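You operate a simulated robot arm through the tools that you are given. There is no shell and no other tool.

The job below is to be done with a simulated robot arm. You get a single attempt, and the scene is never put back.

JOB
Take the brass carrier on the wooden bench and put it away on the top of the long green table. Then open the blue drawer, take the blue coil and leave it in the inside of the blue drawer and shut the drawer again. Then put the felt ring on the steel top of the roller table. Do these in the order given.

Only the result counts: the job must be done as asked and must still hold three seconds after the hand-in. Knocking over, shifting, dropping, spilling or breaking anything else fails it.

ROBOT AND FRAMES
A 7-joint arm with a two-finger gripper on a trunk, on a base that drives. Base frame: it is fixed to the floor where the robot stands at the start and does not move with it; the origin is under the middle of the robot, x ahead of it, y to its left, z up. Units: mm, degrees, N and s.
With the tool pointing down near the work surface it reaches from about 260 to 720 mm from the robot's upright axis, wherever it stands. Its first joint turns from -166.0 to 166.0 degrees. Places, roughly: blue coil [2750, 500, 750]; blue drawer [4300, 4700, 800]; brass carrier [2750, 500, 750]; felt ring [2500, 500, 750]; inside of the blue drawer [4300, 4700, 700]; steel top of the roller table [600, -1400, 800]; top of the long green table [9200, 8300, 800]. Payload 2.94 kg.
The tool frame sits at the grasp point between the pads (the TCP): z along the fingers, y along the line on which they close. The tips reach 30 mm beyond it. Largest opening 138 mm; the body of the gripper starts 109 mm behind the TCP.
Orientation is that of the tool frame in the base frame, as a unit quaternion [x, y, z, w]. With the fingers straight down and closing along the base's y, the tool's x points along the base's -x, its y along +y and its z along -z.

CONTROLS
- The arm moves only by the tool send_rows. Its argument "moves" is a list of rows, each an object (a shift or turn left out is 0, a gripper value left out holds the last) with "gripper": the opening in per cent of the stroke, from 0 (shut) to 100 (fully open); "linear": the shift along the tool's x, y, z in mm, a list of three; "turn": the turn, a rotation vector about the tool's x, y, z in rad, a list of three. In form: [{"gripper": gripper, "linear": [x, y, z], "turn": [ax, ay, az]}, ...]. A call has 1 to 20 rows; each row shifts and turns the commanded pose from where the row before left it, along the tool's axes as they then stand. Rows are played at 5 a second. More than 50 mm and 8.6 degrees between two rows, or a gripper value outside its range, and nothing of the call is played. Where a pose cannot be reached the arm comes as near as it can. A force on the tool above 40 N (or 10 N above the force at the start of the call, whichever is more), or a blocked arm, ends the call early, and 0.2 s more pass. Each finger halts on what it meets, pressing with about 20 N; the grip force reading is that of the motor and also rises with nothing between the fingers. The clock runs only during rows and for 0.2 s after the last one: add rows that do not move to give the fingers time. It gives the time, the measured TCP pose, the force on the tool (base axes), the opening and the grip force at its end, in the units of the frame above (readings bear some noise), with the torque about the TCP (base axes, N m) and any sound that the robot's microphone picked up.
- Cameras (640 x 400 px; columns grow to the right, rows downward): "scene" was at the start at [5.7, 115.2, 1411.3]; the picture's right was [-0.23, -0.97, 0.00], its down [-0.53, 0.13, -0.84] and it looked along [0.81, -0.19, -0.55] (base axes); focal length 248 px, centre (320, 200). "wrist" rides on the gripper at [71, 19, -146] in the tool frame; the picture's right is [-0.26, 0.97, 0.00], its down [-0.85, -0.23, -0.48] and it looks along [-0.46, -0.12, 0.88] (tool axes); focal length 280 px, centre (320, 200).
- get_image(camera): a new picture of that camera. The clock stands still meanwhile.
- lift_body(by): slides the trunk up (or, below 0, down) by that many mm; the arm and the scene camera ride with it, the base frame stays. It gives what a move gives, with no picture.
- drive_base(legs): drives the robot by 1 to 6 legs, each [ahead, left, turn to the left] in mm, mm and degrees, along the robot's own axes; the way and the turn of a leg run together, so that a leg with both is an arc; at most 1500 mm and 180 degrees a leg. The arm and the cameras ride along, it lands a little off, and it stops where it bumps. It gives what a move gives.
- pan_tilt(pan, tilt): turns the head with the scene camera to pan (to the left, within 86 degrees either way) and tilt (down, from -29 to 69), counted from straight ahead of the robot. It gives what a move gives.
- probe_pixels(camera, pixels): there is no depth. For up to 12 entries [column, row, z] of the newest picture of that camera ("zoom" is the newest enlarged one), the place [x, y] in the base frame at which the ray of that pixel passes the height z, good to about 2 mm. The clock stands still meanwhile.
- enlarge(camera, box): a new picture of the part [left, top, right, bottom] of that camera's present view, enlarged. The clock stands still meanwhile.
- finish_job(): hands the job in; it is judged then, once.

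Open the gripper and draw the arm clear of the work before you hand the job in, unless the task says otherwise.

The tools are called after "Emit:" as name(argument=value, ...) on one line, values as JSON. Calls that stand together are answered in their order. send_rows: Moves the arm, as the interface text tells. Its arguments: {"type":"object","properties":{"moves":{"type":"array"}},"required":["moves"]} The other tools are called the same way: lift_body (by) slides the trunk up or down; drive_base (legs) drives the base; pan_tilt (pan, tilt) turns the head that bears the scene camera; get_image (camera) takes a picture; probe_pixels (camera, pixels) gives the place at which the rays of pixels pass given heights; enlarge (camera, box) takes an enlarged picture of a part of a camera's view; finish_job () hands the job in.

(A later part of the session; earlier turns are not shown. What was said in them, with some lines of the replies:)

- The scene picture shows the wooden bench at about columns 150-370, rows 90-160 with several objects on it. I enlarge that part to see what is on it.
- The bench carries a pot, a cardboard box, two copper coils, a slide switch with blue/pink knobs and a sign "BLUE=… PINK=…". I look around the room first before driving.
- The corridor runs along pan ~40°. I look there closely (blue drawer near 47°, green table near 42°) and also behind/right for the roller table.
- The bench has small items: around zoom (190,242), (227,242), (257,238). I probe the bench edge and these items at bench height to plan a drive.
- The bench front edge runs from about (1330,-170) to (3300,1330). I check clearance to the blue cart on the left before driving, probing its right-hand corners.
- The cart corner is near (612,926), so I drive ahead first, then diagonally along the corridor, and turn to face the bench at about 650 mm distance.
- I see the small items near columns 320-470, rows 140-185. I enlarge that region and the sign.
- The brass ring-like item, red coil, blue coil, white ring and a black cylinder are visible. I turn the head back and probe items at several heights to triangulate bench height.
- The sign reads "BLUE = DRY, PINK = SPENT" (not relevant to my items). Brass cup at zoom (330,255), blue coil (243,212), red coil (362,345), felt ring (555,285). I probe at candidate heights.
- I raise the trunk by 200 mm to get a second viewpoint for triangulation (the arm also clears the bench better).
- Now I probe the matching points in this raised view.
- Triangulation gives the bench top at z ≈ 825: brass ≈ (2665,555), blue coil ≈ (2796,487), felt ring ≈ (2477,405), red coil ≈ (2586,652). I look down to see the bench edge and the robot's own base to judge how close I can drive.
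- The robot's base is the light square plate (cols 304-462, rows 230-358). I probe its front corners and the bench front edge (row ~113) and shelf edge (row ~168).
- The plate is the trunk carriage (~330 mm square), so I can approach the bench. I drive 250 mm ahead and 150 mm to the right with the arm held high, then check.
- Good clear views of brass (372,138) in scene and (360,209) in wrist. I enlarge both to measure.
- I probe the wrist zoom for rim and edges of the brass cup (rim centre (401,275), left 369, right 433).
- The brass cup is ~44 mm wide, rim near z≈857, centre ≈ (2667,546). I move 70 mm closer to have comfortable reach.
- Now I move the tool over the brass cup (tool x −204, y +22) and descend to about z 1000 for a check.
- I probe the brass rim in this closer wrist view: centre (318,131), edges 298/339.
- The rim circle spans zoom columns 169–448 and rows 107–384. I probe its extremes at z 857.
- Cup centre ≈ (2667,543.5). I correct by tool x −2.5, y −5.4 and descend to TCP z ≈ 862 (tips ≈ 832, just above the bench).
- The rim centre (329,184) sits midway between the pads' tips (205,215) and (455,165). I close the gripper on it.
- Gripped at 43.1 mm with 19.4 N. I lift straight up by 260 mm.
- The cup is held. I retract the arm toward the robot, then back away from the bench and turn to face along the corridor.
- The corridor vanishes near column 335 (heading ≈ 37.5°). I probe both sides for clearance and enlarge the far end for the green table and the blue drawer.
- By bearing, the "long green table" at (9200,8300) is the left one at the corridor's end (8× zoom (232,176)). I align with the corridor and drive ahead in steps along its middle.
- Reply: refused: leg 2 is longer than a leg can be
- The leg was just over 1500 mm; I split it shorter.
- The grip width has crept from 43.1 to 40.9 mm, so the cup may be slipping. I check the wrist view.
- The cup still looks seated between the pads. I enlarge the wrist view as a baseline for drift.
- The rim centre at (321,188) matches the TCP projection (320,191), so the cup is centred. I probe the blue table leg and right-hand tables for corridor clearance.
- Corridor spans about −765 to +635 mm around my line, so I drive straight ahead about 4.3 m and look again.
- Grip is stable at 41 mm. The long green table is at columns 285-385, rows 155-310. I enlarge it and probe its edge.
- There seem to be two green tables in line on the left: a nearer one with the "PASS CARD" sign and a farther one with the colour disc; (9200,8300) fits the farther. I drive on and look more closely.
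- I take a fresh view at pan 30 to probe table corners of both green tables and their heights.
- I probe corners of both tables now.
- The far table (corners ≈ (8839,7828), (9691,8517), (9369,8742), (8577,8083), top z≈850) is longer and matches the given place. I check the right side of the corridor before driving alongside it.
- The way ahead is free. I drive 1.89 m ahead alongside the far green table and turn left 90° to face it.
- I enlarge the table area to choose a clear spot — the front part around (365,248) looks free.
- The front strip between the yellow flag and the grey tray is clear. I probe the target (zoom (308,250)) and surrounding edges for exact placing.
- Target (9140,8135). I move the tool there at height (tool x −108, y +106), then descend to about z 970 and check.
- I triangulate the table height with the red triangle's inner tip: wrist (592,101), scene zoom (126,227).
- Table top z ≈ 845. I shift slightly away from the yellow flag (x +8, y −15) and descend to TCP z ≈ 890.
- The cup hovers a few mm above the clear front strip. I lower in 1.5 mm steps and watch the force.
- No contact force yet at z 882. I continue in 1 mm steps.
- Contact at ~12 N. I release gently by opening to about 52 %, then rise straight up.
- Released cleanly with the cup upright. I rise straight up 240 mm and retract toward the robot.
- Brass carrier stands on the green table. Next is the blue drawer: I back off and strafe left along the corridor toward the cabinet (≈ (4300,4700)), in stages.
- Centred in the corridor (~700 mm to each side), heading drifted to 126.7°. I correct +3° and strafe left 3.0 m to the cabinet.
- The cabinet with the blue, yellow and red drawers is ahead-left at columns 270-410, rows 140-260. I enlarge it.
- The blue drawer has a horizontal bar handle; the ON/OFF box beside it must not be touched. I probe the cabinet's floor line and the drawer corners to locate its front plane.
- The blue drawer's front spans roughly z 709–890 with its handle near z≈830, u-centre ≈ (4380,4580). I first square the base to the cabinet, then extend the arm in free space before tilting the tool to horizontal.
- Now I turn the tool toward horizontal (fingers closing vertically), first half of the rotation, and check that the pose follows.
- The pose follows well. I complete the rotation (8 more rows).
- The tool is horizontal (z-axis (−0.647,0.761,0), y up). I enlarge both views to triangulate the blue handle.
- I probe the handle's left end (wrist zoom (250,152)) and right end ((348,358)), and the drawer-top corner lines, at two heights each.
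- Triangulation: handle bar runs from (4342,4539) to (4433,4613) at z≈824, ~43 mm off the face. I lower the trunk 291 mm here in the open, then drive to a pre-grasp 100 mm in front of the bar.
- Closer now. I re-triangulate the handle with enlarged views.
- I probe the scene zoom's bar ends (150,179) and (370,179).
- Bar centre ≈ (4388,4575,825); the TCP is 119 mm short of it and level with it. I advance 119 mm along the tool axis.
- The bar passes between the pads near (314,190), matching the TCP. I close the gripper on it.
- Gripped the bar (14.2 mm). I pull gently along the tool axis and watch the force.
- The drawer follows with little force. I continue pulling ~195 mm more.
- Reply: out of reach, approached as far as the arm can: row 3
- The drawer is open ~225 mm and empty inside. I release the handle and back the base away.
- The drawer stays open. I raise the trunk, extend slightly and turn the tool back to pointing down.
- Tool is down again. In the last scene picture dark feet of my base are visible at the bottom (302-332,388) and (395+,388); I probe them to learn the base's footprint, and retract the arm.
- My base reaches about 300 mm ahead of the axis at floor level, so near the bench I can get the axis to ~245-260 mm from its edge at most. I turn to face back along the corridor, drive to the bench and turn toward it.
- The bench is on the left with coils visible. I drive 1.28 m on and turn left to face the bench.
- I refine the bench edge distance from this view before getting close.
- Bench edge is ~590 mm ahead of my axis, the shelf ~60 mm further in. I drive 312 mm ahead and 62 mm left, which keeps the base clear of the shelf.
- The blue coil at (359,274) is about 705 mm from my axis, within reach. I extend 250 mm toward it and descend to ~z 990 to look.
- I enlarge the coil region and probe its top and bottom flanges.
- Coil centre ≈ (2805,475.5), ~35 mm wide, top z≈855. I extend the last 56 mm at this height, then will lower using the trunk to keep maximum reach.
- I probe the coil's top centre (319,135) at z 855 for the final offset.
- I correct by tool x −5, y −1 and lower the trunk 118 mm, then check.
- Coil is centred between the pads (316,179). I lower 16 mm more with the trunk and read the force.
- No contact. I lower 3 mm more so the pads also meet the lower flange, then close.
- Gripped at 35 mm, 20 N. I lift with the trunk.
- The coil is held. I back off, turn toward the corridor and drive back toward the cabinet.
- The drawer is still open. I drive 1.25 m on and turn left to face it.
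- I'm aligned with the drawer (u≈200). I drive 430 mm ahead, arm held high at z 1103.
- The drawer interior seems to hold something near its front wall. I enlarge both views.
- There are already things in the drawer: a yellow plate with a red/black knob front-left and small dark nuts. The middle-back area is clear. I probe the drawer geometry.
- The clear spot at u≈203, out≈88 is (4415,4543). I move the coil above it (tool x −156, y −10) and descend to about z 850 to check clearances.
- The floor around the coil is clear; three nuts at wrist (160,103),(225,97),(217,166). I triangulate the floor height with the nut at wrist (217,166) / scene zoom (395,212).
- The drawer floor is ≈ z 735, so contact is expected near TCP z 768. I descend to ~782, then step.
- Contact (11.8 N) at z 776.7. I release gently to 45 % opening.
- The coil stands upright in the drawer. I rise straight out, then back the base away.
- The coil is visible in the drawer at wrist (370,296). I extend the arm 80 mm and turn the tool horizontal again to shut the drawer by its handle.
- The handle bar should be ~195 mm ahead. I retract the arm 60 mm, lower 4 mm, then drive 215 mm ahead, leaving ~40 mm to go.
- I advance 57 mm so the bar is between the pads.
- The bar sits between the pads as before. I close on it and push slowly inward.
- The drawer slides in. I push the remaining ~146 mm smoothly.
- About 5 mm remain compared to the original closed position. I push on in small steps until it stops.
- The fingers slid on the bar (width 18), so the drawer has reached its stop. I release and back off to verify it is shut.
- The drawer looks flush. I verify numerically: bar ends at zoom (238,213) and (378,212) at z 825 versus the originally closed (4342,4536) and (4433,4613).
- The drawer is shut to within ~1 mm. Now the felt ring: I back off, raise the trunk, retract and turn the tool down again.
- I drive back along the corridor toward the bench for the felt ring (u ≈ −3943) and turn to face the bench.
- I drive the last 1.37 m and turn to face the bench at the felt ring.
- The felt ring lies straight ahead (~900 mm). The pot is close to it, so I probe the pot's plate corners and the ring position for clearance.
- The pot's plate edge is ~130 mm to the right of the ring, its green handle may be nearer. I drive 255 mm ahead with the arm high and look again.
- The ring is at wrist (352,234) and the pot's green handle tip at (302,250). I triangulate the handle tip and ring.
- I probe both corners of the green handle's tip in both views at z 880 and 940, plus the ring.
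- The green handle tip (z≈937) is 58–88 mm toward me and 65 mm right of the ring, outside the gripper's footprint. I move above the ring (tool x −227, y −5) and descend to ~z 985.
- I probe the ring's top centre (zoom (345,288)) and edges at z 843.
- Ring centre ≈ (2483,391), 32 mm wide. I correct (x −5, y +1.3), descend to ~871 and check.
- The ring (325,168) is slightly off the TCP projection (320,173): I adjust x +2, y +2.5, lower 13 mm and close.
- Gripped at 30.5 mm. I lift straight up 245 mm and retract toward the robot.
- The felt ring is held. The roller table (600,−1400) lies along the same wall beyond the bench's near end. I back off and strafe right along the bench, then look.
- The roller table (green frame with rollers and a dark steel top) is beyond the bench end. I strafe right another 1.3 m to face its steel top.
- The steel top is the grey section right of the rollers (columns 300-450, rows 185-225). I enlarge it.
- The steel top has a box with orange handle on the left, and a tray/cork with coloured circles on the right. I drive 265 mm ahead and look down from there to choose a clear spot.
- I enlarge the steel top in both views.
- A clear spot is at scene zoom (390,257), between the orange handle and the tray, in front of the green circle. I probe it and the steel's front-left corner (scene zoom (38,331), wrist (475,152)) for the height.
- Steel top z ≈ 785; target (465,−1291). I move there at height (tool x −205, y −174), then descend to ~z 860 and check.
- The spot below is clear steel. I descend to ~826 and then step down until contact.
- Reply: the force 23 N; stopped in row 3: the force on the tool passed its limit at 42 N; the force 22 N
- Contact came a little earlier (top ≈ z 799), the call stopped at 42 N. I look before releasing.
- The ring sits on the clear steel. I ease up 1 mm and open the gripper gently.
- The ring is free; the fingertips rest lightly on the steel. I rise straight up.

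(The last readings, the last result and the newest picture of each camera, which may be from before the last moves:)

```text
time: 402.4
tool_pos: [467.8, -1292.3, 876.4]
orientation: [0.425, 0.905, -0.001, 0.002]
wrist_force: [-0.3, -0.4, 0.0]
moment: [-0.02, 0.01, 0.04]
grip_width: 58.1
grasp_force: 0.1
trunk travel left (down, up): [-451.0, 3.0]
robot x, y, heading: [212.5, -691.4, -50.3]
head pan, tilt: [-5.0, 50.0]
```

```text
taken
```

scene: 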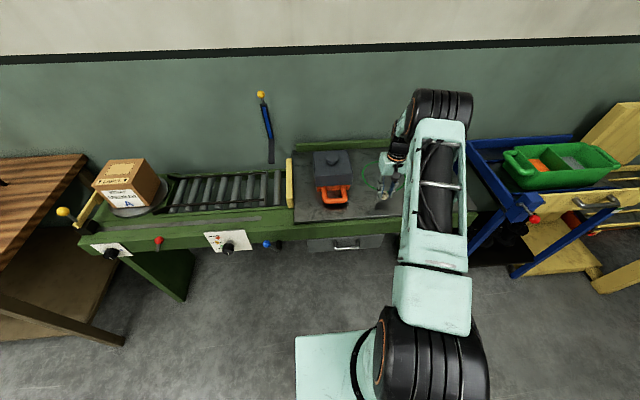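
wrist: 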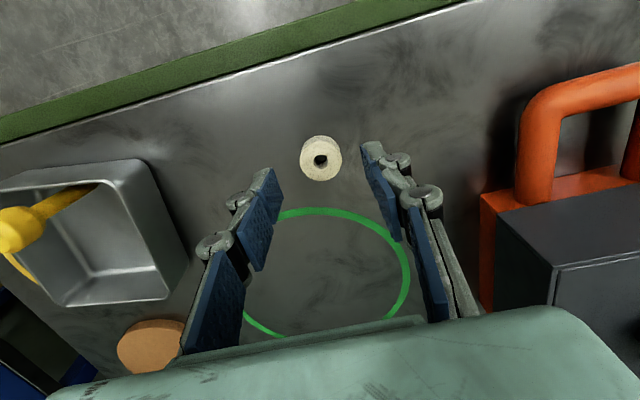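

The felt ring rests flat on the steel top. I raise the arm fully, retract it clear and open the gripper.

Emit:
send_rows(moves=[{"gripper": 42, "linear": [0, 0, -45]}, {"linear": [0, 0, -45]}, {"linear": [0, 0, -45]}, {"linear": [0, 0, -45]}, {"linear": [0, 0, -45]}, {"linear": [44, 20, 0]}, {"linear": [44, 20, 0]}, {"linear": [44, 20, 0]}, {"linear": [44, 20, 0]}, {"gripper": 100}, {}, {}, {}])

Emit:
drive_base(legs=[[-200, 0, 0]])

Emit:
get_image(camera="scene")

Emit:
enlarge(camera="scene", box=[280, 100, 472, 220])

```text
time: 405.2
tool_pos: [414.7, -1108.3, 1100.8]
orientation: [0.425, 0.905, -0.002, 0.003]
wrist_force: [0.1, 0.0, 0.3]
moment: [-0.04, -0.01, 0.01]
grip_width: 138.2
grasp_force: 0.0
trunk travel left (down, up): [-451.0, 3.0]
robot x, y, heading: [210.0, -689.3, -50.4]
head pan, tilt: [-5.0, 50.0]
```

```text
time: 406.8
tool_pos: [288.5, -953.3, 1101.2]
orientation: [0.423, 0.906, -0.003, 0.003]
wrist_force: [-0.1, 0.3, 0.6]
moment: [-0.06, 0.0, -0.01]
grip_width: 137.8
grasp_force: 0.0
trunk travel left (down, up): [-451.0, 3.0]
robot x, y, heading: [83.7, -537.5, -50.1]
head pan, tilt: [-5.0, 50.0]
```

```text
taken
```

scene: 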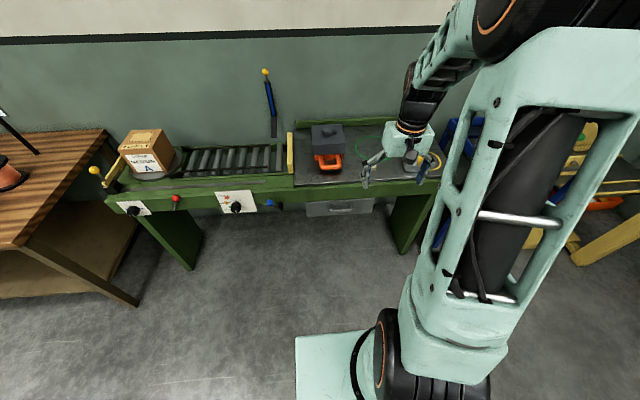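

```text
3.33 times, centred on (376, 160) of scene
```

zoom: 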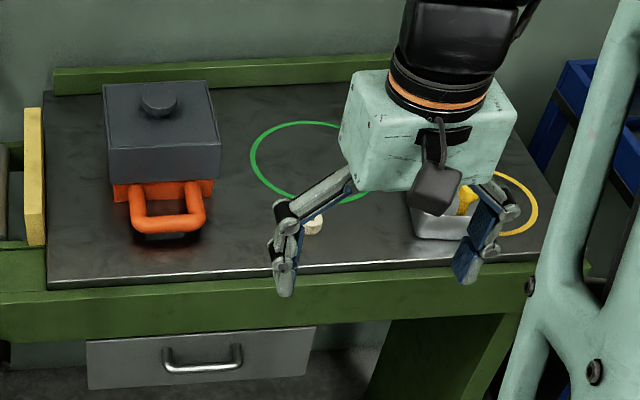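

The ring stands on the steel top (zoom (313,224)), the arm is clear and the gripper open; the brass carrier is on the long green table and the coil is in the shut blue drawer. I hand the job in.

Emit:
finish_job()

```text
The job is handed in.
```

I did the three parts in the order you gave and handed the job in; the hand-in returned no verdict, so I don't yet know the result.

- **Brass carrier:** It stands upright on the farther of two green tables in line at the end of the corridor, near the front edge. I took that one as the "long green table" because it matches the position you gave and is the longer of the two.
- **Blue coil:** I opened the blue drawer and stood the coil in a clear spot inside. I then pushed the drawer shut, and it measures within about 1 mm of where it was closed before. The drawer already held a plate with knobs and some loose nuts, which I left alone.
- **Felt ring:** It lies flat on a clear part of the steel top of the roller table. Setting it down met the surface sooner than I expected, and the arm stopped itself at 42 N. The pictures afterwards show the ring in place and the things around it undisturbed.

The arm is drawn clear with the gripper open, and I saw nothing else knocked or moved. I did not go back to the green table or the drawer for a last look before handing in.
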